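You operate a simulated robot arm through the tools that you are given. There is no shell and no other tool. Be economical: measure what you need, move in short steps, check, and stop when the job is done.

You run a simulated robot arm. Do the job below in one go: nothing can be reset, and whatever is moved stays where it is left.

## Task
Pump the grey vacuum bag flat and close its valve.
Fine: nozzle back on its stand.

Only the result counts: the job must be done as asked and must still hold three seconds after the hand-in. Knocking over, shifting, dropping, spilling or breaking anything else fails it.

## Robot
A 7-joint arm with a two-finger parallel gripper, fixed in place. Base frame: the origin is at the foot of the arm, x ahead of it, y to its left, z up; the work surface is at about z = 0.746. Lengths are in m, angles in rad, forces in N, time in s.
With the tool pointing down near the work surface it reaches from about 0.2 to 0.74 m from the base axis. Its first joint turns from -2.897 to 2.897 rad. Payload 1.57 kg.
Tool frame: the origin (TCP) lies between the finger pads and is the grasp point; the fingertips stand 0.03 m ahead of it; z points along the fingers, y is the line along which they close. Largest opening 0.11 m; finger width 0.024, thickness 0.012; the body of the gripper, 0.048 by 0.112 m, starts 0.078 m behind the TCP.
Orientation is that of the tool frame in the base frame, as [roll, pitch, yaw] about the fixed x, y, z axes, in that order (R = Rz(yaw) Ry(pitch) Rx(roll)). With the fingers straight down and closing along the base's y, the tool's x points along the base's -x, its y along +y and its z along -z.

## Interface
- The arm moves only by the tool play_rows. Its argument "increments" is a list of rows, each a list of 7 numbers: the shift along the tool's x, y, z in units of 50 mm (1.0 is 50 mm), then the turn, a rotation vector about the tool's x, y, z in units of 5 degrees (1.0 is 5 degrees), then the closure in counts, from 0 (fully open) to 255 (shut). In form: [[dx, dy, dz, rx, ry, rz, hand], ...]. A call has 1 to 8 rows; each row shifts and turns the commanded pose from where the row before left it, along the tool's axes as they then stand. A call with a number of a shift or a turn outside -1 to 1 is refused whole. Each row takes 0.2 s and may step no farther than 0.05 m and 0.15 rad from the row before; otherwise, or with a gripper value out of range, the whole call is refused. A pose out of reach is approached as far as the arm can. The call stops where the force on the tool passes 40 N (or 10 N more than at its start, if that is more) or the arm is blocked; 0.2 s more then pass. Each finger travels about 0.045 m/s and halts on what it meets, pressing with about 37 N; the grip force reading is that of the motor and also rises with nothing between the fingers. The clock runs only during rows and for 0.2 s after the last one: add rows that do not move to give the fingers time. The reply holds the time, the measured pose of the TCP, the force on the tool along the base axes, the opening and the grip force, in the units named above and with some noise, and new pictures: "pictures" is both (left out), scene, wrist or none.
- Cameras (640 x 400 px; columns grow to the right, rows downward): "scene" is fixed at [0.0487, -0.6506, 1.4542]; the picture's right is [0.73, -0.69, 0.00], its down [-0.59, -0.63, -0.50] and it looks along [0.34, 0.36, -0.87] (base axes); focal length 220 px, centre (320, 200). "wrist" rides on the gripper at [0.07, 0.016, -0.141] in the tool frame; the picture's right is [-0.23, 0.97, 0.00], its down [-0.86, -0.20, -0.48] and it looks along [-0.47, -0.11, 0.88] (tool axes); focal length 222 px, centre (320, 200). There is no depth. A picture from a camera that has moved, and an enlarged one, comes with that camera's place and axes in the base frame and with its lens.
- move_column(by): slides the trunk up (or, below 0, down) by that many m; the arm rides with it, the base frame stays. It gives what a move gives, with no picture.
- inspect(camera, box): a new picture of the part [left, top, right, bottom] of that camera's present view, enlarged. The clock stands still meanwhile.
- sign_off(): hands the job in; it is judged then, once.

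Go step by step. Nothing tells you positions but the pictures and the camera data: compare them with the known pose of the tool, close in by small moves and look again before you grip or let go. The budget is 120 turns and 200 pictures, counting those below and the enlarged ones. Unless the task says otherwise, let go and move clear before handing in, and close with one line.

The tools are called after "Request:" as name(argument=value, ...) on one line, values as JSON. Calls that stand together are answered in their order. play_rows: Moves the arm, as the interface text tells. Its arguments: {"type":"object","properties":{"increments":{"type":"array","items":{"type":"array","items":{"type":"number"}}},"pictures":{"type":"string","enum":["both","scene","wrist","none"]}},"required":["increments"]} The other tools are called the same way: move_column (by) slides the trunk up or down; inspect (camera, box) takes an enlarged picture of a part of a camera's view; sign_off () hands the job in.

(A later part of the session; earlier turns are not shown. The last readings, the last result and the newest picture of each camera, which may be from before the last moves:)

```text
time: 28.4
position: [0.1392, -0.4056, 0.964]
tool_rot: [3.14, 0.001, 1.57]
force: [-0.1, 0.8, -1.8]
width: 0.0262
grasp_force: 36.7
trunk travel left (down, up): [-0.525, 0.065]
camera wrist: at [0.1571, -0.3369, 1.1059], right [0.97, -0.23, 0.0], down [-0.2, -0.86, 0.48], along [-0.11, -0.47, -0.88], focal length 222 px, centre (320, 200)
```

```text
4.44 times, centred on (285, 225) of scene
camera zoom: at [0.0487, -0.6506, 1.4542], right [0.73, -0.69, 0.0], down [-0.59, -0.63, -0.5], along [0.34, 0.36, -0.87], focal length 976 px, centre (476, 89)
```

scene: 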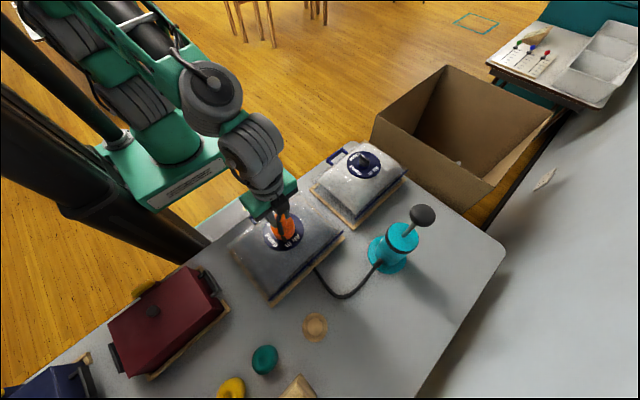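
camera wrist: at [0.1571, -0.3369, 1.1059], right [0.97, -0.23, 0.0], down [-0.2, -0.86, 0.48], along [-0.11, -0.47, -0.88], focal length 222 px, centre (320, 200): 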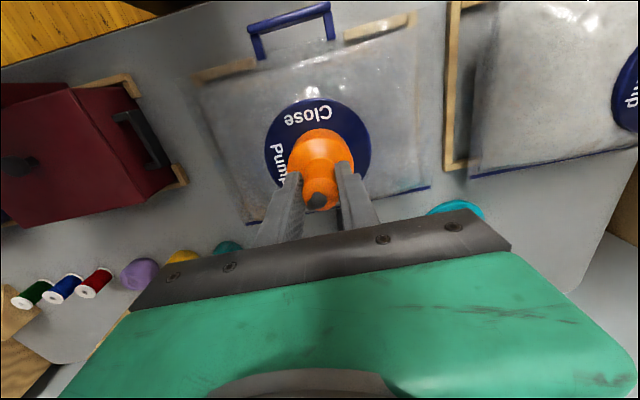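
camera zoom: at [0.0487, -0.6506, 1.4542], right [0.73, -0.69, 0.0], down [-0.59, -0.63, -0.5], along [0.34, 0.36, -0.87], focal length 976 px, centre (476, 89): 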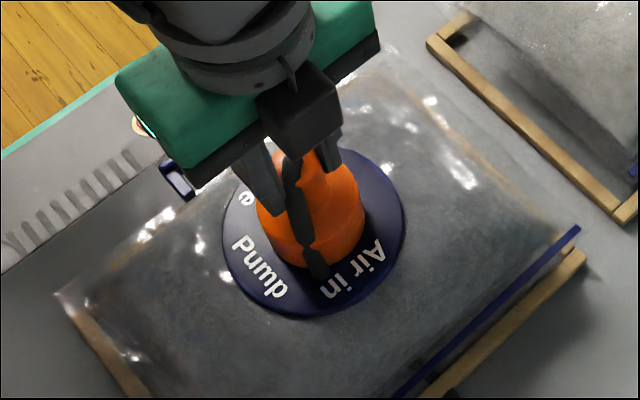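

Request:
play_rows(increments=[[0, 0, 0.12, 0, 0, 0, 255], [0, 0, 0.12, 0, 0, 0, 255], [0, 0, 0.12, 0, 0, 0, 255], [0, 0, 0, 0, 0, 0, 255]], pictures="wrist")

Request:
inspect(camera="scene", box=[230, 180, 340, 270])

```text
time: 29.4
position: [0.1384, -0.4066, 0.9457]
tool_rot: [3.14, 0.0, 1.57]
force: [0.0, -0.2, 4.2]
width: 0.0267
grasp_force: 37.1
trunk travel left (down, up): [-0.525, 0.065]
camera wrist: at [0.1567, -0.3372, 1.0883], right [0.97, -0.23, 0.0], down [-0.2, -0.85, 0.48], along [-0.11, -0.47, -0.88], focal length 222 px, centre (320, 200)
```

wrist: 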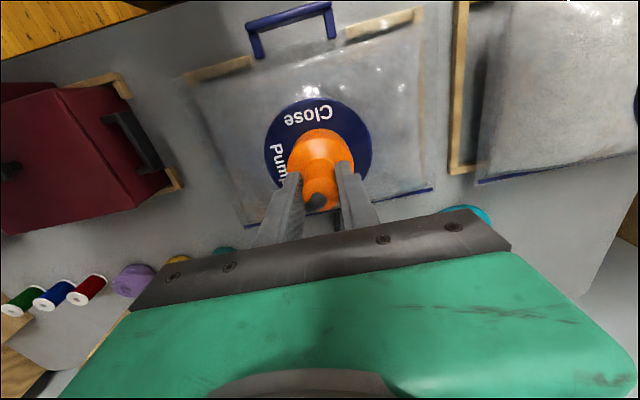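

```text
4.44 times, centred on (285, 225) of scene
camera zoom: at [0.0487, -0.6506, 1.4542], right [0.73, -0.69, 0.0], down [-0.59, -0.63, -0.5], along [0.34, 0.36, -0.87], focal length 976 px, centre (476, 89)
```

zoom: 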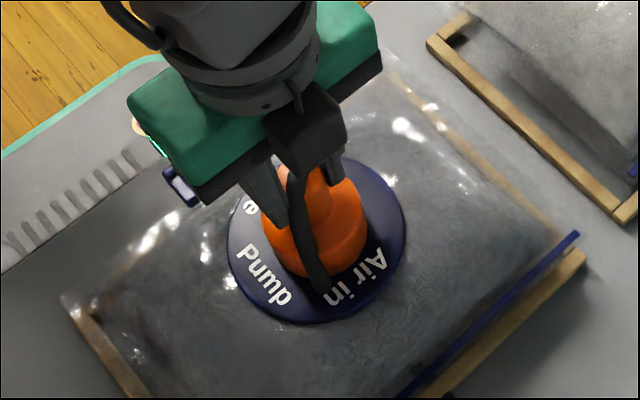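

A light contact of about 5 N has begun. I'll press a little further to be sure it seats.

Request:
play_rows(increments=[[0, 0, 0.08, 0, 0, 0, 255], [0, 0, 0.08, 0, 0, 0, 255], [0, 0, 0, 0, 0, 0, 255]], pictures="wrist")

Request:
inspect(camera="scene", box=[230, 180, 340, 270])

```text
time: 30.2
position: [0.1378, -0.4071, 0.9396]
tool_rot: [3.14, -0.001, 1.571]
force: [0.6, -0.8, 5.3]
width: 0.0265
grasp_force: 37.5
trunk travel left (down, up): [-0.525, 0.065]
camera wrist: at [0.1565, -0.3372, 1.0801], right [0.97, -0.23, 0.0], down [-0.2, -0.85, 0.48], along [-0.11, -0.47, -0.88], focal length 222 px, centre (320, 200)
```

wrist: 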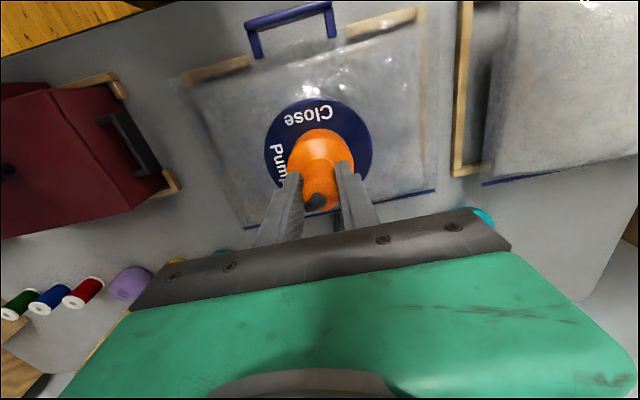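

```text
4.44 times, centred on (285, 225) of scene
camera zoom: at [0.0487, -0.6506, 1.4542], right [0.73, -0.69, 0.0], down [-0.59, -0.63, -0.5], along [0.34, 0.36, -0.87], focal length 976 px, centre (476, 89)
```

zoom: 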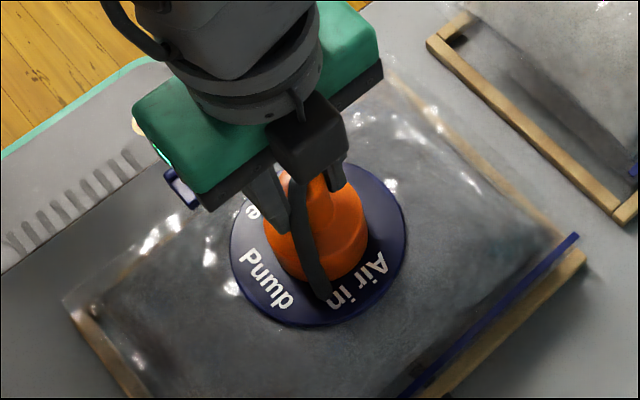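

The bell has seated on the disc around the knob, since contact came below the knob's top. I'll back off the press slightly, release and rise.

Request:
play_rows(increments=[[0, 0, -0.1, 0, 0, 0, 255], [0, 0, 0, 0, 0, 0, 210], [0, 0, 0, 0, 0, 0, 180], [0, 0, 0, 0, 0, 0, 140], [0, 0, 0, 0, 0, 0, 110], [0, 0, -0.6, 0, 0, 0, 110], [0, 0, -1, 0, 0, 0, 110], [0, 0, -1, 0, 0, 0, 110]])

Request:
inspect(camera="wrist", box=[220, 60, 420, 240])

Request:
inspect(camera="scene", box=[230, 180, 340, 270])

```text
time: 32.0
position: [0.1391, -0.4059, 1.0728]
tool_rot: [3.14, -0.002, 1.57]
force: [-0.1, -0.3, -0.1]
width: 0.0629
grasp_force: 0.0
trunk travel left (down, up): [-0.525, 0.065]
camera wrist: at [0.1566, -0.3367, 1.2144], right [0.97, -0.23, 0.0], down [-0.2, -0.86, 0.48], along [-0.11, -0.46, -0.88], focal length 222 px, centre (320, 200)
```

scene: 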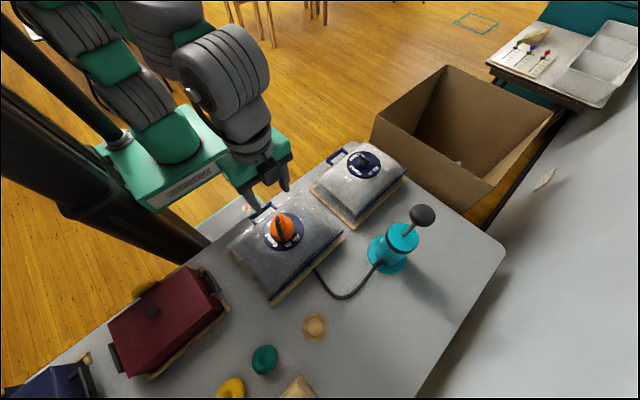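
wrist: 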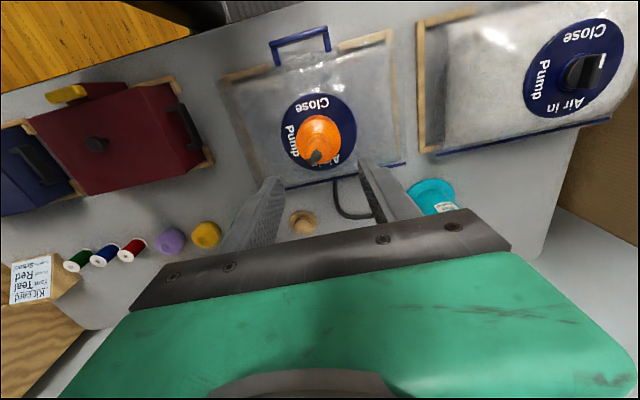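

```text
2.22 times, centred on (320, 150) of wrist
camera zoom: at [0.1566, -0.3367, 1.2144], right [0.97, -0.23, 0.0], down [-0.2, -0.86, 0.48], along [-0.11, -0.46, -0.88], focal length 494 px, centre (320, 311)
```

zoom: 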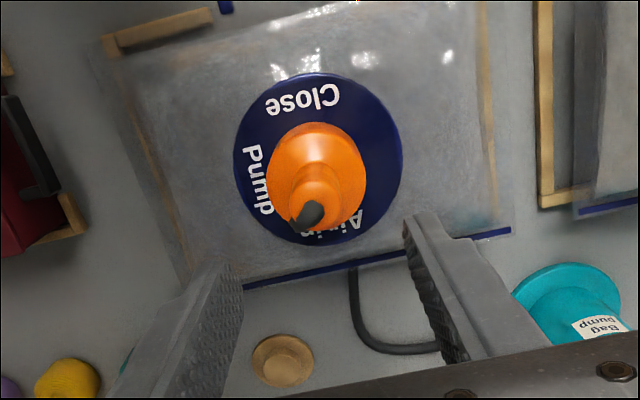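

```text
4.44 times, centred on (285, 225) of scene
camera zoom: at [0.0487, -0.6506, 1.4542], right [0.73, -0.69, 0.0], down [-0.59, -0.63, -0.5], along [0.34, 0.36, -0.87], focal length 976 px, centre (476, 89)
```

zoom: 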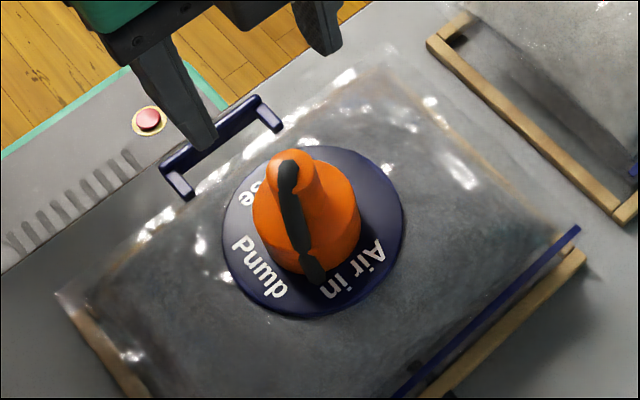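

The nozzle sits centred on the valve. Next is the pump knob at about (0.353, -0.653, 1.026), so I'll approach above it with the fingers open.

Request:
play_rows(increments=[[-0.6175, 0.535, -0.3, 0, 0, 0, 50], [-0.6175, 0.535, -0.3, 0, 0, 0, 0], [-0.6175, 0.535, -0.3, 0, 0, 0, 0], [-0.6175, 0.535, -0.3, 0, 0, 0, 0], [-0.6175, 0.535, -0.2, 0, 0, 0, 0], [-0.6175, 0.535, 0, 0, 0, 0, 0], [-0.6175, 0.535, 0, 0, 0, 0, 0]])

Request:
inspect(camera="scene", box=[350, 150, 510, 290])

```text
time: 33.6
position: [0.3043, -0.5887, 1.1367]
tool_rot: [3.141, 0.0, 1.57]
force: [-0.1, 0.0, 0.3]
width: 0.1102
grasp_force: 0.1
out of reach, approached as far as the arm can: row 6, 7
trunk travel left (down, up): [-0.525, 0.065]
camera wrist: at [0.3223, -0.5189, 1.2786], right [0.97, -0.23, 0.0], down [-0.2, -0.86, 0.48], along [-0.11, -0.47, -0.88], focal length 222 px, centre (320, 200)
```

scene: 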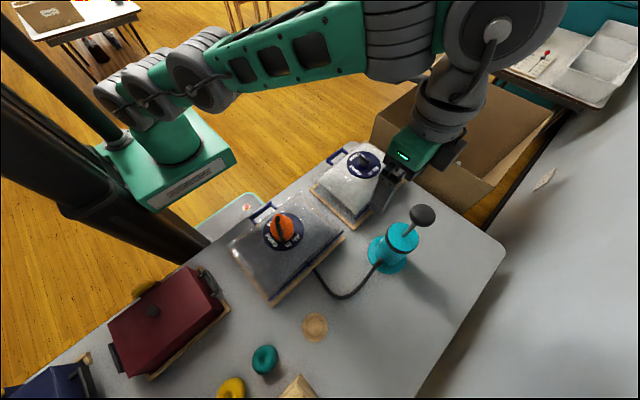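
wrist: 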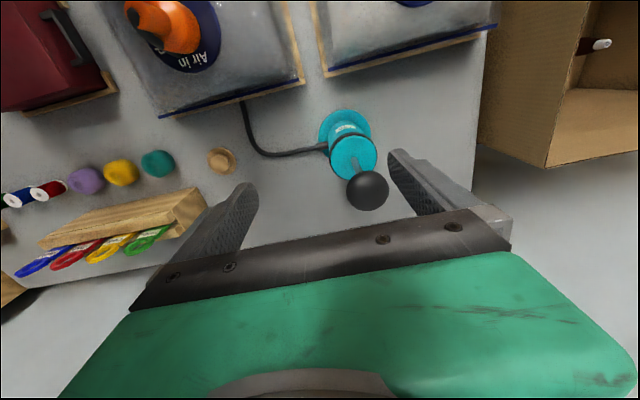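

```text
2.86 times, centred on (430, 220) of scene
camera zoom: at [0.0487, -0.6506, 1.4542], right [0.73, -0.69, 0.0], down [-0.59, -0.63, -0.5], along [0.34, 0.36, -0.87], focal length 628 px, centre (6, 143)
```

zoom: 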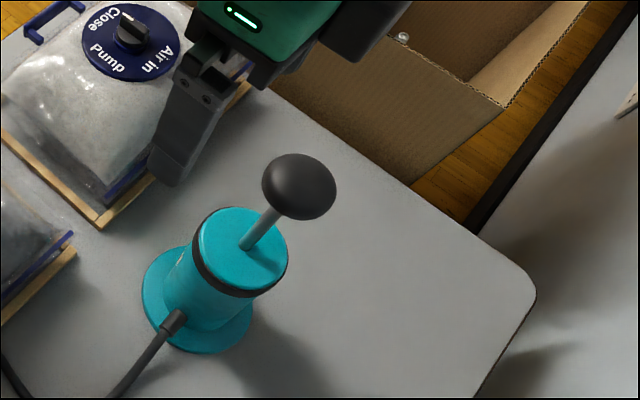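

The arm can't quite reach the knob with the tool vertical at this height. I'll raise the trunk, align the fingers tangentially and tilt them outward by 20° to gain reach.

Request:
move_column(by=0.06)

Request:
play_rows(increments=[[0, 0, 0, 0, 0, -0.95, 0], [0, 0, 0, 0, 0, -0.95, 0], [0, 0, 0, 0, 0, -0.95, 0], [0, 0, 0, 0, 0, -0.95, 0], [0, 0, 0, 0, 0, -0.95, 0], [0, 0, 0, 0, 0, -0.95, 0]], pictures="none")

```text
time: 34.6
position: [0.3052, -0.5884, 1.1968]
tool_rot: [-3.14, -0.001, 1.571]
force: [-0.9, 0.5, -0.5]
width: 0.1099
grasp_force: 0.0
trunk travel left (down, up): [-0.585, 0.005]
```

```text
time: 36.0
position: [0.3046, -0.5884, 1.1967]
tool_rot: [3.14, 0.0, 2.068]
force: [-0.3, -1.0, 0.3]
width: 0.1099
grasp_force: 0.0
trunk travel left (down, up): [-0.585, 0.005]
```

Request:
play_rows(increments=[[0, 0, 0, 0, -1, 0, 0], [0, 0, 0, 0, -1, 0, 0], [0, 0, 0, 0, -1, 0, 0], [0, 0, 0, 0, -1, 0, 0]])

```text
time: 37.0
position: [0.3064, -0.5939, 1.2024]
tool_rot: [-3.141, 0.345, 2.066]
force: [0.0, 1.0, 0.2]
width: 0.1102
grasp_force: 0.0
out of reach, approached as far as the arm can: row 4
trunk travel left (down, up): [-0.585, 0.005]
camera wrist: at [0.2685, -0.487, 1.3113], right [0.96, 0.28, 0.08], down [0.13, -0.66, 0.74], along [0.26, -0.7, -0.67], focal length 222 px, centre (320, 200)
```

scene: 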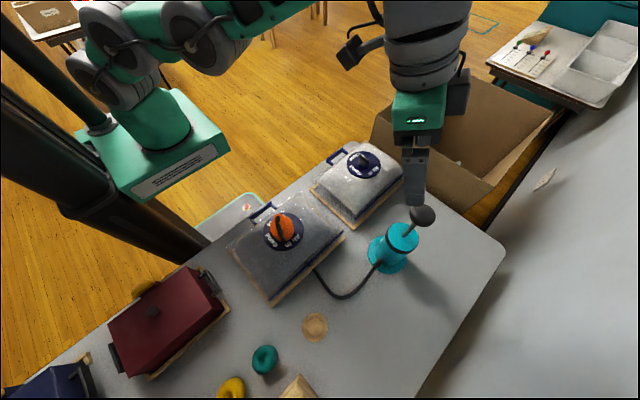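
wrist: 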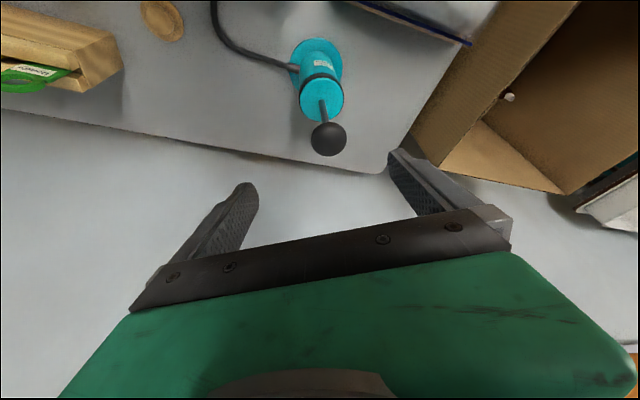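

The tilt works and the knob lies almost straight along the tool axis. I'll approach most of the way and check.

Request:
play_rows(increments=[[-0.075, 0.088, 0.833, 0, 0, 0, 0], [-0.075, 0.088, 0.833, 0, 0, 0, 0], [-0.075, 0.088, 0.833, 0, 0, 0, 0], [0, 0, 0, 0, 0, 0, 0]])

Request:
inspect(camera="scene", box=[350, 150, 510, 290])

```text
time: 38.0
position: [0.3453, -0.633, 1.0974]
tool_rot: [-3.138, 0.342, 2.068]
force: [-0.2, -0.1, -0.6]
width: 0.1101
grasp_force: 0.1
out of reach, approached as far as the arm can: row 1, 3
trunk travel left (down, up): [-0.585, 0.005]
camera wrist: at [0.3086, -0.5259, 1.2077], right [0.96, 0.27, 0.07], down [0.13, -0.66, 0.74], along [0.25, -0.7, -0.67], focal length 222 px, centre (320, 200)
```

scene: 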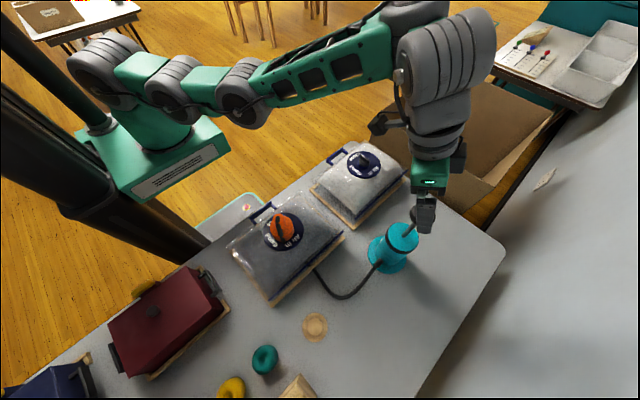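
wrist: 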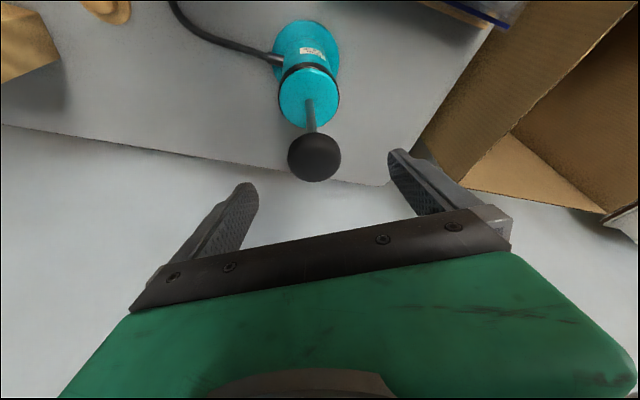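

```text
2.86 times, centred on (430, 220) of scene
camera zoom: at [0.0487, -0.6506, 1.4542], right [0.73, -0.69, 0.0], down [-0.59, -0.63, -0.5], along [0.34, 0.36, -0.87], focal length 628 px, centre (6, 143)
```

zoom: 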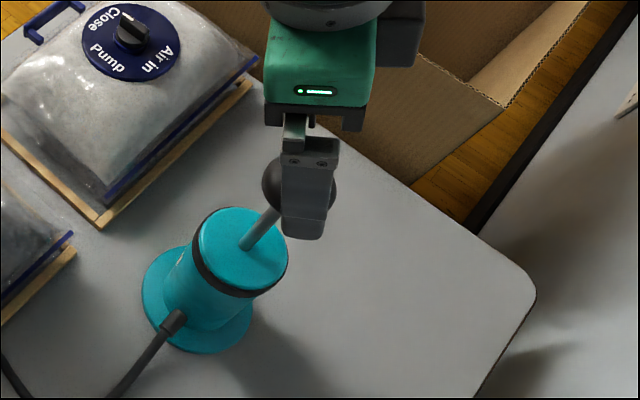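

The knob remains centred at about (0.353, -0.654, 1.027). I'll move in and grip it.

Request:
play_rows(increments=[[0.02, -0.03, 0.65, 0, 0, 0, 0], [0.02, -0.03, 0.65, 0, 0, 0, 0], [0, 0, 0, 0, 0, 0, 0]], pictures="both")

Request:
inspect(camera="scene", box=[350, 150, 510, 290])

```text
time: 38.8
position: [0.3449, -0.628, 1.0875]
tool_rot: [-3.133, 0.327, 2.068]
force: [-0.4, 0.6, -1.0]
width: 0.1095
grasp_force: 0.0
out of reach, approached as far as the arm can: row 1, 2
trunk travel left (down, up): [-0.585, 0.005]
camera wrist: at [0.3095, -0.5215, 1.1988], right [0.96, 0.27, 0.07], down [0.14, -0.67, 0.73], along [0.24, -0.69, -0.68], focal length 222 px, centre (320, 200)
```

scene: 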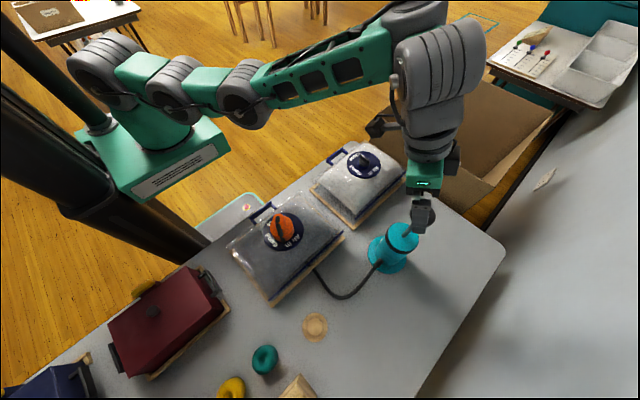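
wrist: 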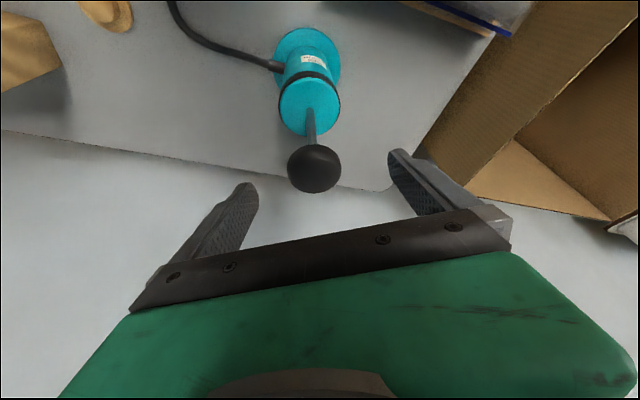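

```text
2.86 times, centred on (430, 220) of scene
camera zoom: at [0.0487, -0.6506, 1.4542], right [0.73, -0.69, 0.0], down [-0.59, -0.63, -0.5], along [0.34, 0.36, -0.87], focal length 628 px, centre (6, 143)
```

zoom: 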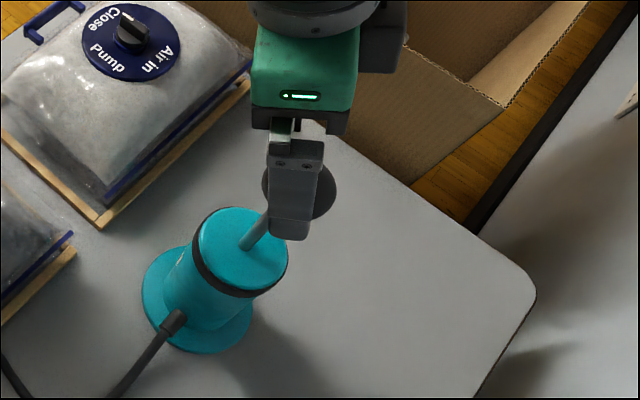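

The arm stalls here, apparently at a joint limit that comes with the tilt. I'll reduce the tilt to about 9° and see how far it then reaches.

Request:
play_rows(increments=[[0, 0, 0, 0, 1, 0, 0], [0, 0, 0, 0, 1, 0, 0], [0, 0, 0, 0, 0, 0, 0]], pictures="none")

Request:
play_rows(increments=[[-0.1, 0, 0.4, 0, 0, 0, 0], [-0.1, 0, 0.4, 0, 0, 0, 0], [0, 0, 0, 0, 0, 0, 0]], pictures="none")

```text
time: 39.6
position: [0.3444, -0.6275, 1.088]
tool_rot: [3.139, 0.175, 2.066]
force: [0.1, -0.4, 0.2]
width: 0.1099
grasp_force: 0.1
trunk travel left (down, up): [-0.585, 0.005]
```

```text
time: 40.4
position: [0.3529, -0.6423, 1.0497]
tool_rot: [3.141, 0.173, 2.067]
force: [-0.7, 0.7, 0.4]
width: 0.1101
grasp_force: 0.1
trunk travel left (down, up): [-0.585, 0.005]
```

With a 10° tilt the arm reaches. I'll look before closing.

Request:
play_rows(increments=[[-0.12, -0.05, 0.3, 0, 0, 0, 0], [0, 0, 0, 0, 0, 0, 0]])

Request:
inspect(camera="scene", box=[350, 150, 510, 290])

```text
time: 41.0
position: [0.3525, -0.6491, 1.0347]
tool_rot: [-3.139, 0.175, 2.066]
force: [0.1, 0.3, 0.4]
width: 0.11
grasp_force: 0.1
trunk travel left (down, up): [-0.585, 0.005]
camera wrist: at [0.3244, -0.5598, 1.1626], right [0.96, 0.27, 0.04], down [0.19, -0.76, 0.62], along [0.19, -0.59, -0.78], focal length 222 px, centre (320, 200)
```

scene: 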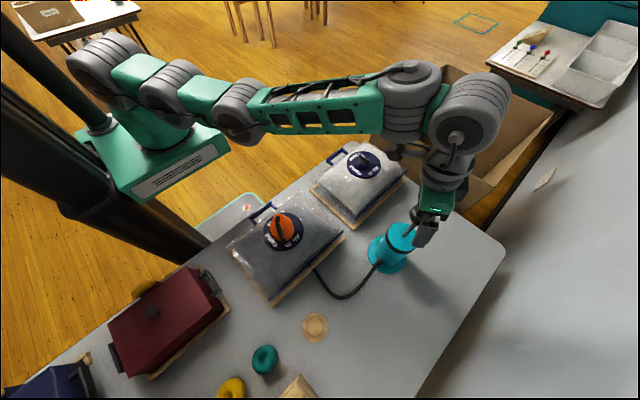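
wrist: 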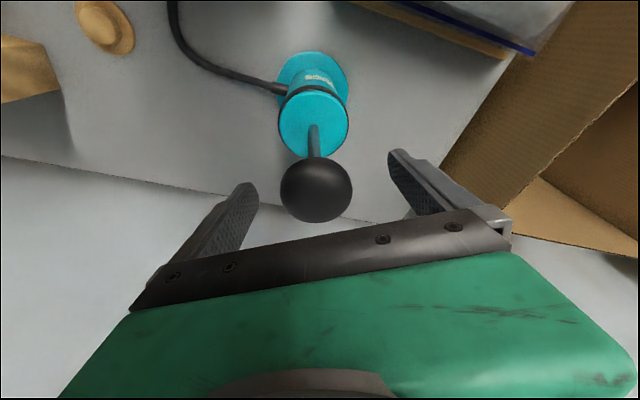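

```text
2.86 times, centred on (430, 220) of scene
camera zoom: at [0.0487, -0.6506, 1.4542], right [0.73, -0.69, 0.0], down [-0.59, -0.63, -0.5], along [0.34, 0.36, -0.87], focal length 628 px, centre (6, 143)
```

zoom: 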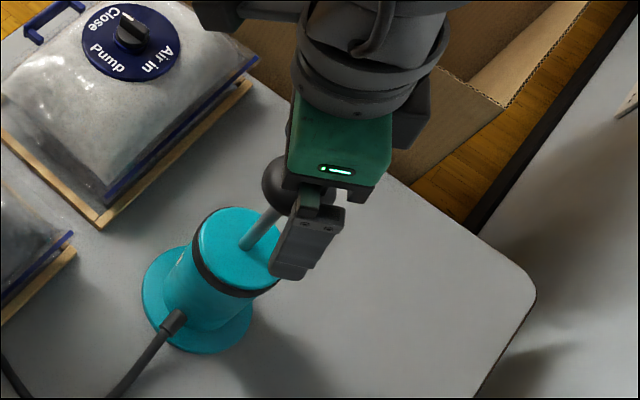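

The knob centre is at about (0.352, -0.6545, 1.026). I'll push from above with closed fingers, which puts less sideways load on the pump, so I'm backing up and closing first.

Request:
play_rows(increments=[[-0.09, -0.03, -0.55, 0, 0, 0, 0], [-0.09, -0.03, -0.55, 0, 0, 0, 0], [0, 0, 0, 0, 0, 0, 100], [0, 0, 0, 0, 0, 0, 200], [0, 0, 0, 0, 0, 0, 255], [0, 0, 0, 0, 0, 0, 255], [0, 0, 0, 0, 0, 0, 255], [0, 0, 0, 0, 0, 0, 255]])

Request:
inspect(camera="scene", box=[350, 150, 510, 290])

```text
time: 42.8
position: [0.3486, -0.6483, 1.0916]
tool_rot: [3.141, 0.175, 2.068]
force: [-0.1, -0.6, -0.1]
width: 0.0
grasp_force: 5.8
out of reach, approached as far as the arm can: row 1
trunk travel left (down, up): [-0.585, 0.005]
camera wrist: at [0.3194, -0.5588, 1.2183], right [0.96, 0.27, 0.04], down [0.19, -0.76, 0.62], along [0.2, -0.59, -0.78], focal length 222 px, centre (320, 200)
```

scene: 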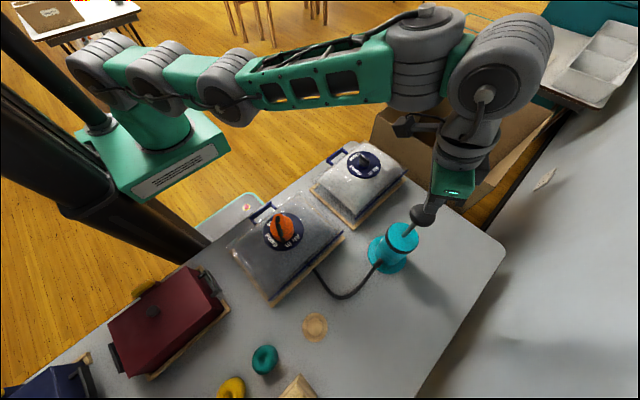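
wrist: 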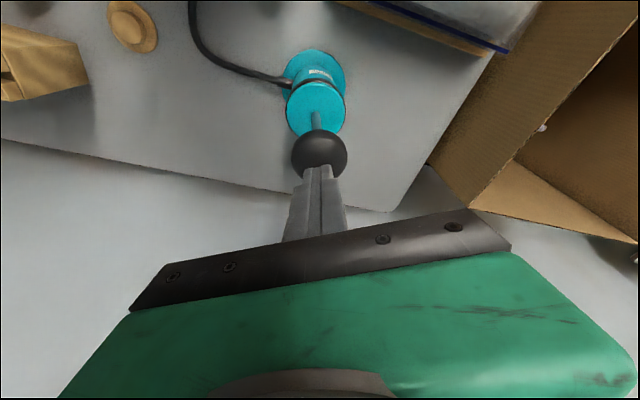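

```text
2.86 times, centred on (430, 220) of scene
camera zoom: at [0.0487, -0.6506, 1.4542], right [0.73, -0.69, 0.0], down [-0.59, -0.63, -0.5], along [0.34, 0.36, -0.87], focal length 628 px, centre (6, 143)
```

zoom: 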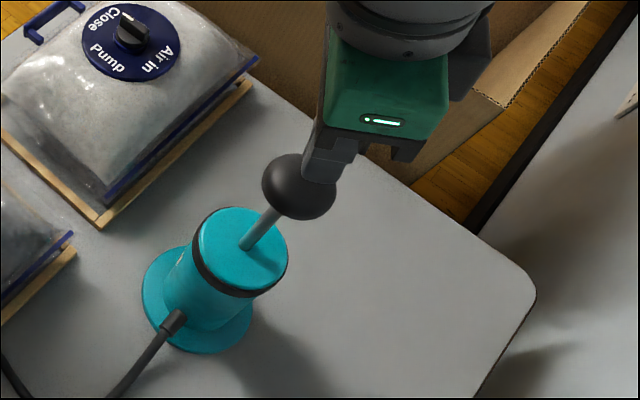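

The fingertips are just above the knob's centre. I'll push straight down in small steps and read the force.

Request:
play_rows(increments=[[0.0517, 0, 0.295, 0, 0, 0, 255], [0.0517, 0, 0.295, 0, 0, 0, 255], [0.0345, 0, 0.197, 0, 0, 0, 255]], pictures="scene")

Request:
inspect(camera="scene", box=[350, 150, 510, 290])

```text
time: 43.6
position: [0.3492, -0.65, 1.0513]
tool_rot: [-3.141, 0.177, 2.069]
force: [-0.6, -0.2, 4.0]
width: 0.0
grasp_force: 21.4
trunk travel left (down, up): [-0.585, 0.005]
```

scene: 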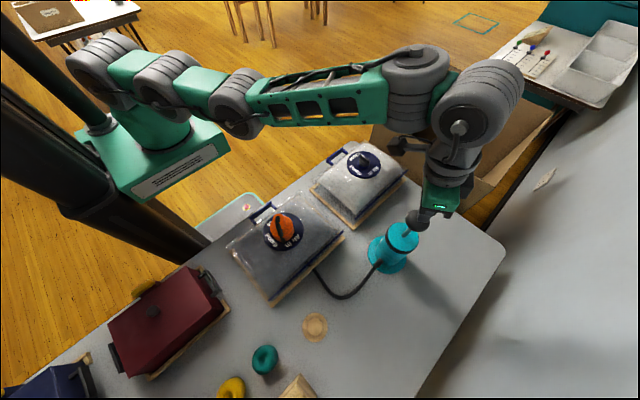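

```text
2.86 times, centred on (430, 220) of scene
camera zoom: at [0.0487, -0.6506, 1.4542], right [0.73, -0.69, 0.0], down [-0.59, -0.63, -0.5], along [0.34, 0.36, -0.87], focal length 628 px, centre (6, 143)
```

zoom: 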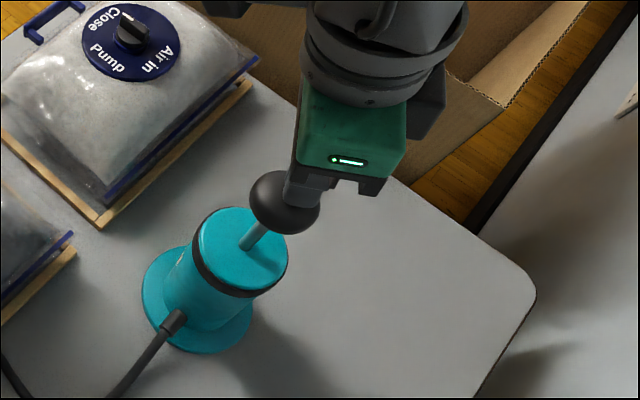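

The plunger moves down under about 4 N. I'll continue the stroke and then return up to see whether it springs back.

Request:
play_rows(increments=[[0.0517, 0, 0.295, 0, 0, 0, 255], [0.0517, 0, 0.295, 0, 0, 0, 255], [0.0517, 0, 0.295, 0, 0, 0, 255], [0.0345, 0, 0.197, 0, 0, 0, 255]], pictures="scene")

Request:
inspect(camera="scene", box=[350, 150, 510, 290])

```text
time: 44.6
position: [0.3484, -0.6551, 1.0051]
tool_rot: [-3.129, 0.177, 2.067]
force: [0.4, 1.7, 5.6]
width: 0.0
grasp_force: 21.8
out of reach, approached as far as the arm can: row 3, 4
trunk travel left (down, up): [-0.585, 0.005]
```

scene: 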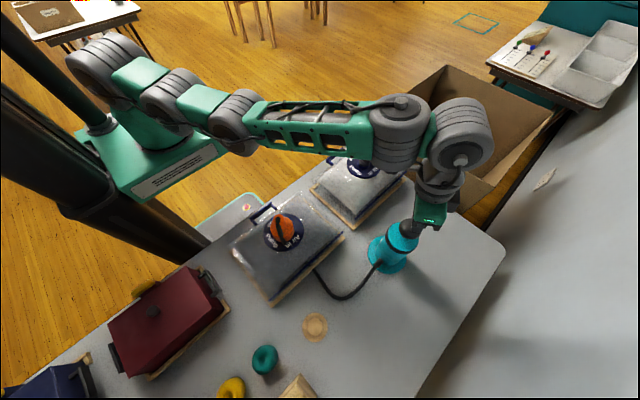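

```text
2.86 times, centred on (430, 220) of scene
camera zoom: at [0.0487, -0.6506, 1.4542], right [0.73, -0.69, 0.0], down [-0.59, -0.63, -0.5], along [0.34, 0.36, -0.87], focal length 628 px, centre (6, 143)
```

zoom: 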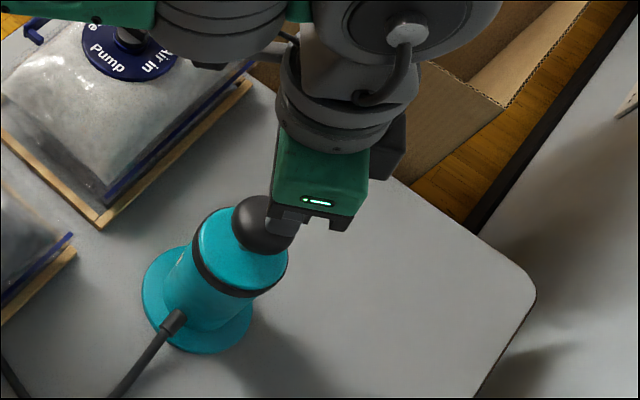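

That was nearly a full stroke before hitting an arm limit. Going up now to see whether the plunger returns.

Request:
play_rows(increments=[[-0.0517, 0, -0.295, 0, 0, 0, 255], [-0.0862, 0, -0.492, 0, 0, 0, 255], [-0.0862, 0, -0.492, 0, 0, 0, 255], [-0.04, 0, -0.23, 0, 0, 0, 255], [0, 0, 0, 0, 0, 0, 255]], pictures="scene")

Request:
inspect(camera="scene", box=[220, 150, 480, 310])

```text
time: 45.8
position: [0.3495, -0.6488, 1.0738]
tool_rot: [3.14, 0.174, 2.069]
force: [0.2, 0.4, 2.5]
width: 0.0
grasp_force: 21.1
trunk travel left (down, up): [-0.585, 0.005]
```

scene: 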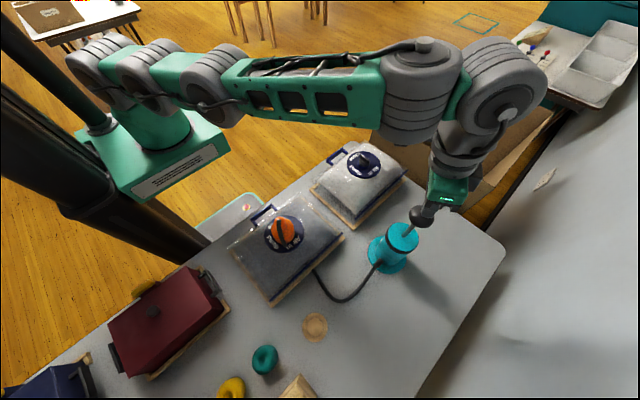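

```text
2.46 times, centred on (350, 230) of scene
camera zoom: at [0.0487, -0.6506, 1.4542], right [0.73, -0.69, 0.0], down [-0.59, -0.63, -0.5], along [0.34, 0.36, -0.87], focal length 541 px, centre (246, 126)
```

zoom: 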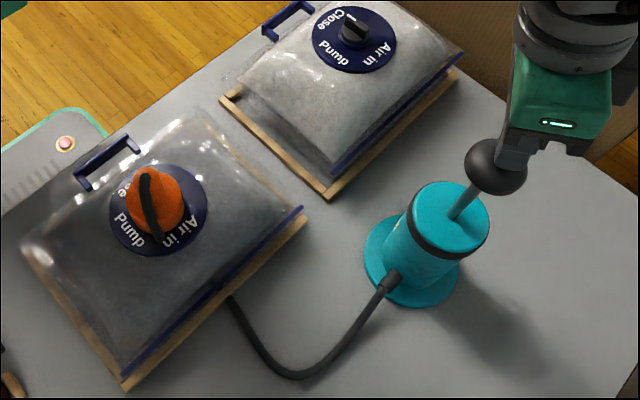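

The plunger springs back, so pushing is enough. I'll do a stroke with slightly reduced tilt toward the bottom to reach the end of travel.

Request:
play_rows(increments=[[0.12, 0, 0.69, 0, 0.5, 0, 255], [0.091, 0, 0.694, 0, 0.5, 0, 255], [0.035, 0, 0.398, 0, 0, 0, 255]], pictures="scene")

Request:
inspect(camera="scene", box=[220, 150, 480, 310])

```text
time: 46.6
position: [0.3447, -0.6464, 0.983]
tool_rot: [3.141, 0.088, 2.069]
force: [4.5, -0.2, 6.7]
width: 0.0001
grasp_force: 20.8
out of reach, approached as far as the arm can: row 2
trunk travel left (down, up): [-0.585, 0.005]
```

scene: 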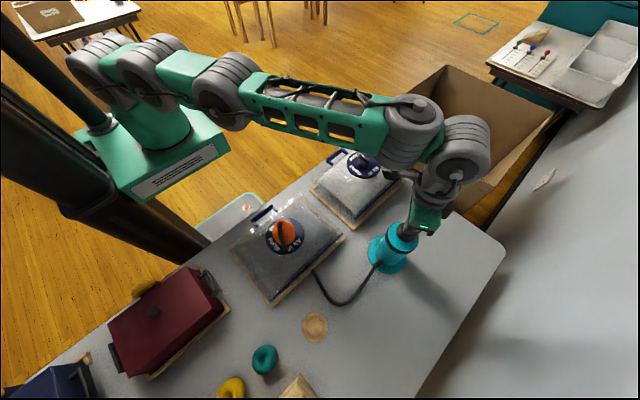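

```text
2.46 times, centred on (350, 230) of scene
camera zoom: at [0.0487, -0.6506, 1.4542], right [0.73, -0.69, 0.0], down [-0.59, -0.63, -0.5], along [0.34, 0.36, -0.87], focal length 541 px, centre (246, 126)
```

zoom: 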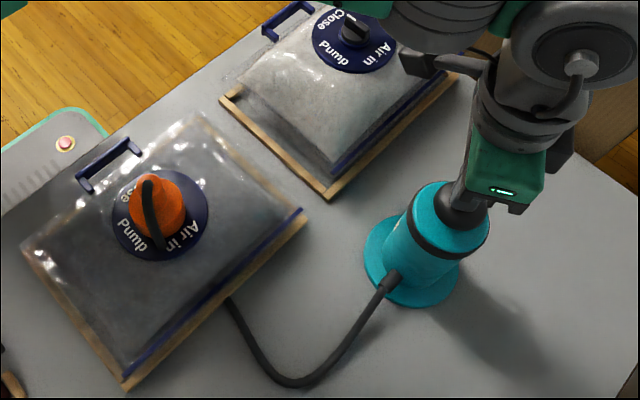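

That was a full stroke, and the dial has visibly sunk, so pumping works. I'll repeat strokes, checking pose and pictures.

Request:
play_rows(increments=[[-0.035, 0, -0.398, 0, 0, 0, 255], [-0.091, 0, -0.694, 0, -0.5, 0, 255], [-0.12, 0, -0.69, 0, -0.5, 0, 255], [0, 0, 0, 0, 0, 0, 255]], pictures="none")

```text
time: 47.6
position: [0.3456, -0.6502, 1.0745]
tool_rot: [3.139, 0.177, 2.069]
force: [-0.4, -0.2, 0.2]
width: 0.0001
grasp_force: 21.3
trunk travel left (down, up): [-0.585, 0.005]
```

Request:
play_rows(increments=[[0, 0.06, 0, 0, 0, 0, 255], [0.14, 0, 0.69, 0, 0.5, 0, 255], [0.1, 0, 0.694, 0, 0.5, 0, 255], [0.035, 0, 0.398, 0, 0, 0, 255], [-0.035, 0, -0.398, 0, 0, 0, 255], [-0.1, 0, -0.694, 0, -0.5, 0, 255], [-0.14, 0, -0.69, 0, -0.5, 0, 255], [0, 0, 0, 0, 0, 0, 255]], pictures="scene")

Request:
inspect(camera="scene", box=[220, 150, 480, 310])

```text
time: 49.4
position: [0.3492, -0.6512, 1.0737]
tool_rot: [3.14, 0.176, 2.068]
force: [0.7, -0.3, 2.3]
width: 0.0
grasp_force: 21.2
trunk travel left (down, up): [-0.585, 0.005]
```

scene: 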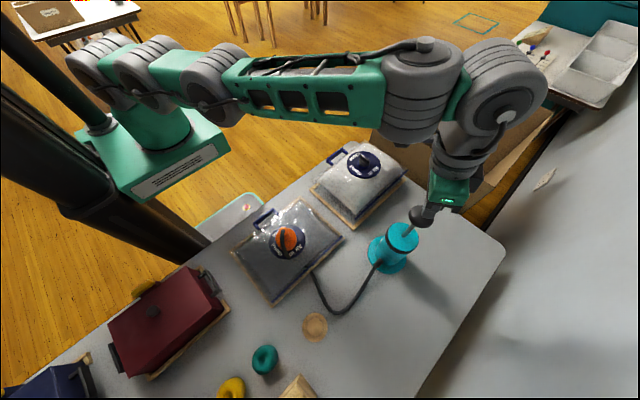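

```text
2.46 times, centred on (350, 230) of scene
camera zoom: at [0.0487, -0.6506, 1.4542], right [0.73, -0.69, 0.0], down [-0.59, -0.63, -0.5], along [0.34, 0.36, -0.87], focal length 541 px, centre (246, 126)
```

zoom: 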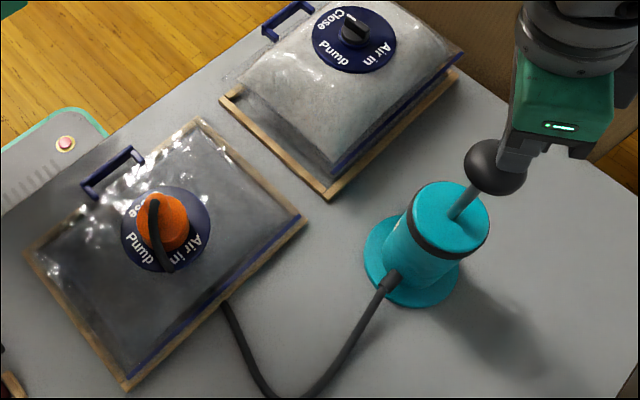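

The bag is flattening well and the pump hasn't moved. More strokes.

Request:
play_rows(increments=[[0.14, 0, 0.69, 0, 0.5, 0, 255], [0.1, 0, 0.694, 0, 0.5, 0, 255], [0.035, 0, 0.398, 0, 0, 0, 255], [-0.035, 0, -0.398, 0, 0, 0, 255], [-0.1, 0, -0.694, 0, -0.5, 0, 255], [-0.14, 0, -0.69, 0, -0.5, 0, 255], [0, 0, 0, 0, 0, 0, 255]], pictures="none")

Request:
play_rows(increments=[[0.14, 0, 0.69, 0, 0.5, 0, 255], [0.1, 0, 0.694, 0, 0.5, 0, 255], [0.035, 0, 0.398, 0, 0, 0, 255], [-0.035, 0, -0.398, 0, 0, 0, 255], [-0.1, 0, -0.694, 0, -0.5, 0, 255], [-0.14, 0, -0.69, 0, -0.5, 0, 255], [0, 0, 0, 0, 0, 0, 255]], pictures="scene")

Request:
inspect(camera="scene", box=[220, 150, 480, 310])

```text
time: 51.0
position: [0.3448, -0.6476, 1.072]
tool_rot: [3.14, 0.176, 2.069]
force: [-0.2, 0.7, 0.7]
width: 0.0
grasp_force: 20.9
out of reach, approached as far as the arm can: row 2
trunk travel left (down, up): [-0.585, 0.005]
```

```text
time: 52.6
position: [0.3477, -0.6501, 1.0719]
tool_rot: [3.14, 0.174, 2.067]
force: [-0.4, 0.7, 0.2]
width: 0.0
grasp_force: 20.8
trunk travel left (down, up): [-0.585, 0.005]
```

scene: 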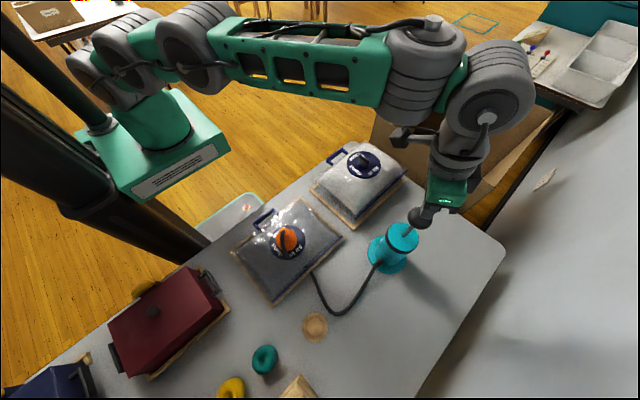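

```text
2.46 times, centred on (350, 230) of scene
camera zoom: at [0.0487, -0.6506, 1.4542], right [0.73, -0.69, 0.0], down [-0.59, -0.63, -0.5], along [0.34, 0.36, -0.87], focal length 541 px, centre (246, 126)
```

zoom: 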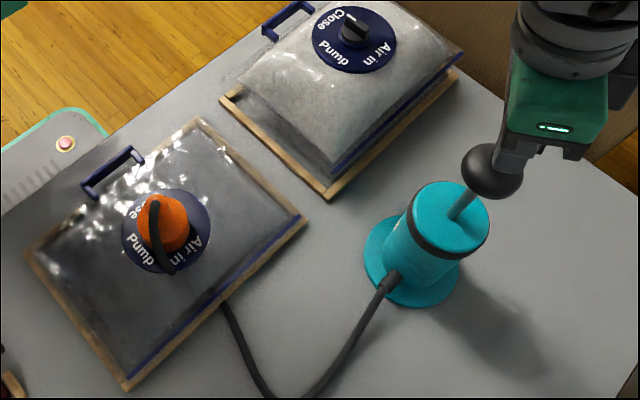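

The dial has nearly stopped sinking. Two more strokes will confirm whether it has bottomed out.

Request:
play_rows(increments=[[0.14, 0.03, 0.69, 0, 0.5, 0, 255], [0.1, 0, 0.694, 0, 0.5, 0, 255], [0.035, 0, 0.398, 0, 0, 0, 255], [0, 0, 0, 0, 0, 0, 255], [-0.035, 0, -0.398, 0, 0, 0, 255], [-0.1, 0, -0.694, 0, -0.5, 0, 255], [-0.14, 0, -0.69, 0, -0.5, 0, 255], [0, 0, 0, 0, 0, 0, 255]], pictures="none")

Request:
play_rows(increments=[[0.14, 0, 0.69, 0, 0.5, 0, 255], [0.1, 0, 0.694, 0, 0.5, 0, 255], [0.035, 0, 0.398, 0, 0, 0, 255], [0, 0, 0, 0, 0, 0, 255], [-0.035, 0, -0.398, 0, 0, 0, 255], [-0.1, 0, -0.694, 0, -0.5, 0, 255], [-0.14, 0, -0.69, 0, -0.5, 0, 255], [0, 0, 0, 0, 0, 0, 255]], pictures="none")

Request:
inspect(camera="scene", box=[220, 150, 480, 310])

```text
time: 54.4
position: [0.3434, -0.6474, 1.0702]
tool_rot: [3.14, 0.175, 2.067]
force: [-0.5, -0.3, -0.3]
width: 0.0
grasp_force: 20.8
out of reach, approached as far as the arm can: row 2
trunk travel left (down, up): [-0.585, 0.005]
```

```text
time: 56.2
position: [0.3466, -0.65, 1.0698]
tool_rot: [3.14, 0.173, 2.068]
force: [-0.5, 0.4, 0.9]
width: 0.0
grasp_force: 21.7
trunk travel left (down, up): [-0.585, 0.005]
```

```text
2.46 times, centred on (350, 230) of scene
camera zoom: at [0.0487, -0.6506, 1.4542], right [0.73, -0.69, 0.0], down [-0.59, -0.63, -0.5], along [0.34, 0.36, -0.87], focal length 541 px, centre (246, 126)
```

zoom: 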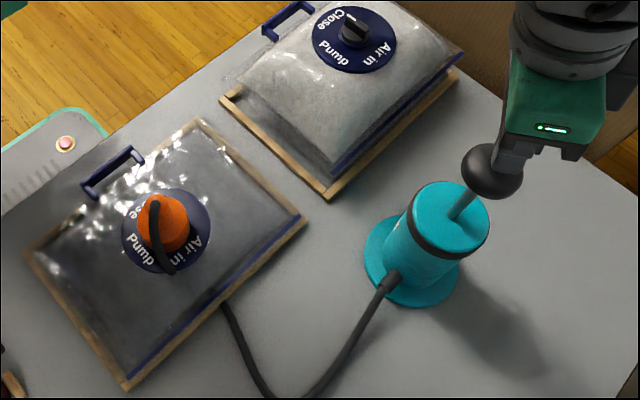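

The picture is unchanged, so the bag is flat. I'll retreat from the pump, straighten the tool and go back for the nozzle.

Request:
play_rows(increments=[[0.15, 0, -0.7, 0, 0, 0, 255], [0.5, 0, -0.5, 0, 1, 0, 255], [0.5, 0, 0, 0, 1, 0, 200], [0.6, 0, 0, 0, 0, 1, 100], [0.6, 0, 0, 0, 0, 1, 100], [0.6, 0, 0, 0, 0, 1, 100], [0.6, 0, 0, 0, 0, 1, 100], [0.6, 0, 0, 0, 0, 1, 100]], pictures="none")

```text
time: 58.0
position: [0.2673, -0.449, 1.124]
tool_rot: [3.14, -0.001, 1.629]
force: [-0.2, 0.0, -0.3]
width: 0.067
grasp_force: 0.0
trunk travel left (down, up): [-0.585, 0.005]
```

Request:
play_rows(increments=[[0, 0, 0, 0, 0, 0.67, 100], [0.21, -0.64, 0.62, 0, 0, 0, 100], [0.21, -0.64, 0.62, 0, 0, 0, 100], [0.21, -0.64, 0.62, 0, 0, 0, 100], [0.21, -0.64, 0.62, 0, 0, 0, 100]])

Request:
inspect(camera="wrist", box=[220, 60, 420, 240])

```text
time: 59.2
position: [0.1381, -0.4098, 0.9975]
tool_rot: [3.138, 0.0, 1.573]
force: [0.4, 1.0, 0.0]
width: 0.0669
grasp_force: 0.0
trunk travel left (down, up): [-0.585, 0.005]
camera wrist: at [0.1569, -0.3398, 1.1388], right [0.97, -0.23, 0.0], down [-0.2, -0.86, 0.48], along [-0.11, -0.47, -0.88], focal length 222 px, centre (320, 200)
```

scene: 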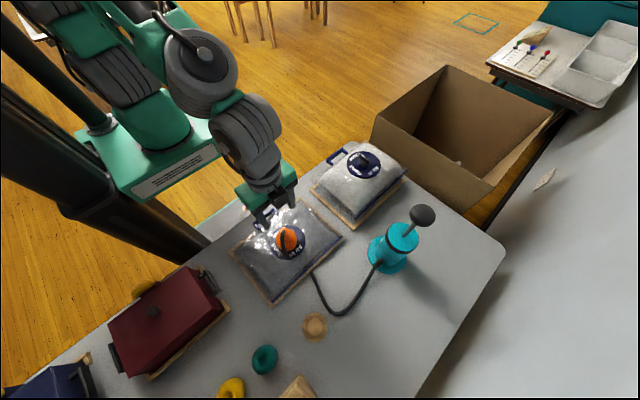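
wrist: 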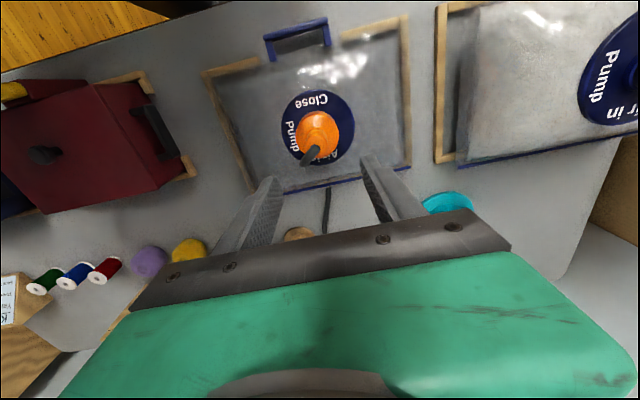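

```text
2.22 times, centred on (320, 150) of wrist
camera zoom: at [0.1569, -0.3398, 1.1388], right [0.97, -0.23, 0.0], down [-0.2, -0.86, 0.48], along [-0.11, -0.47, -0.88], focal length 494 px, centre (320, 311)
```

zoom: 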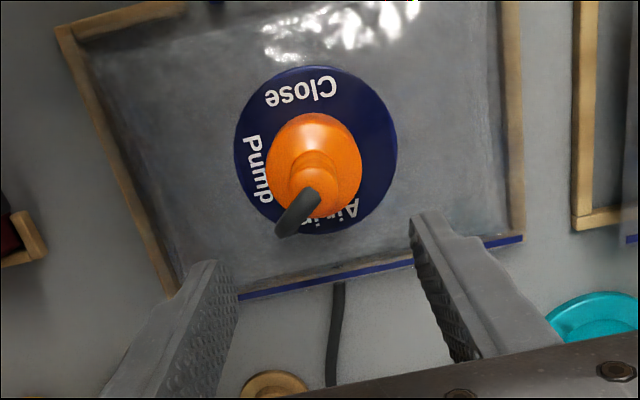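

The nozzle neck top is now at about z 0.848, so the dial dropped about 10 cm. I'll descend in stages to grip the neck.

Request:
play_rows(increments=[[0.03, 0.02, 0.8, 0, 0, 0, 100], [0, 0, 0.8, 0, 0, 0, 100], [0, 0, 0.8, 0, 0, 0, 100], [0, 0, 0.3, 0, 0, 0, 100]], pictures="wrist")

Request:
inspect(camera="wrist", box=[220, 60, 420, 240])

Request:
inspect(camera="scene", box=[230, 180, 340, 270])

```text
time: 60.2
position: [0.1421, -0.4073, 0.8628]
tool_rot: [3.139, -0.001, 1.573]
force: [0.7, 0.1, -0.4]
width: 0.0669
grasp_force: 0.2
trunk travel left (down, up): [-0.585, 0.005]
camera wrist: at [0.1593, -0.3382, 1.0037], right [0.97, -0.23, 0.0], down [-0.2, -0.86, 0.48], along [-0.11, -0.47, -0.88], focal length 222 px, centre (320, 200)
```

wrist: 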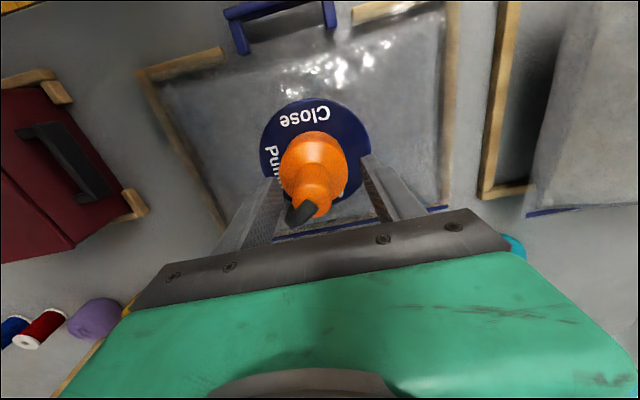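

```text
2.22 times, centred on (320, 150) of wrist
camera zoom: at [0.1593, -0.3382, 1.0037], right [0.97, -0.23, 0.0], down [-0.2, -0.86, 0.48], along [-0.11, -0.47, -0.88], focal length 494 px, centre (320, 311)
```

zoom: 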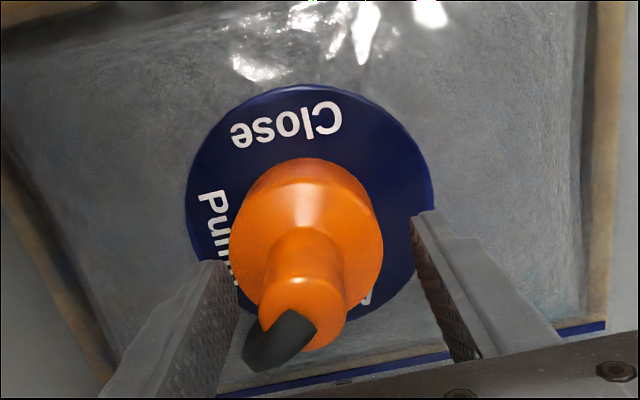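

```text
4.44 times, centred on (285, 225) of scene
camera zoom: at [0.0487, -0.6506, 1.4542], right [0.73, -0.69, 0.0], down [-0.59, -0.63, -0.5], along [0.34, 0.36, -0.87], focal length 976 px, centre (476, 89)
```

zoom: 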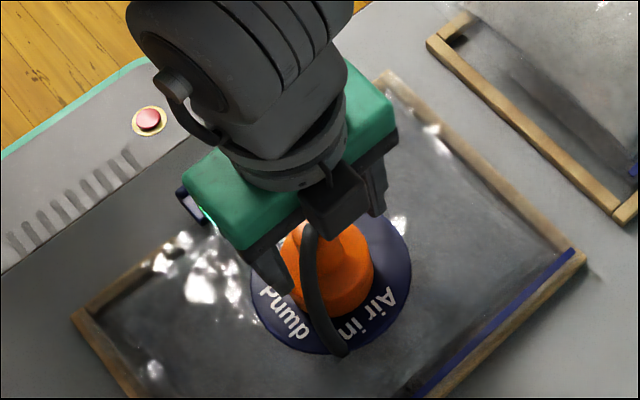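

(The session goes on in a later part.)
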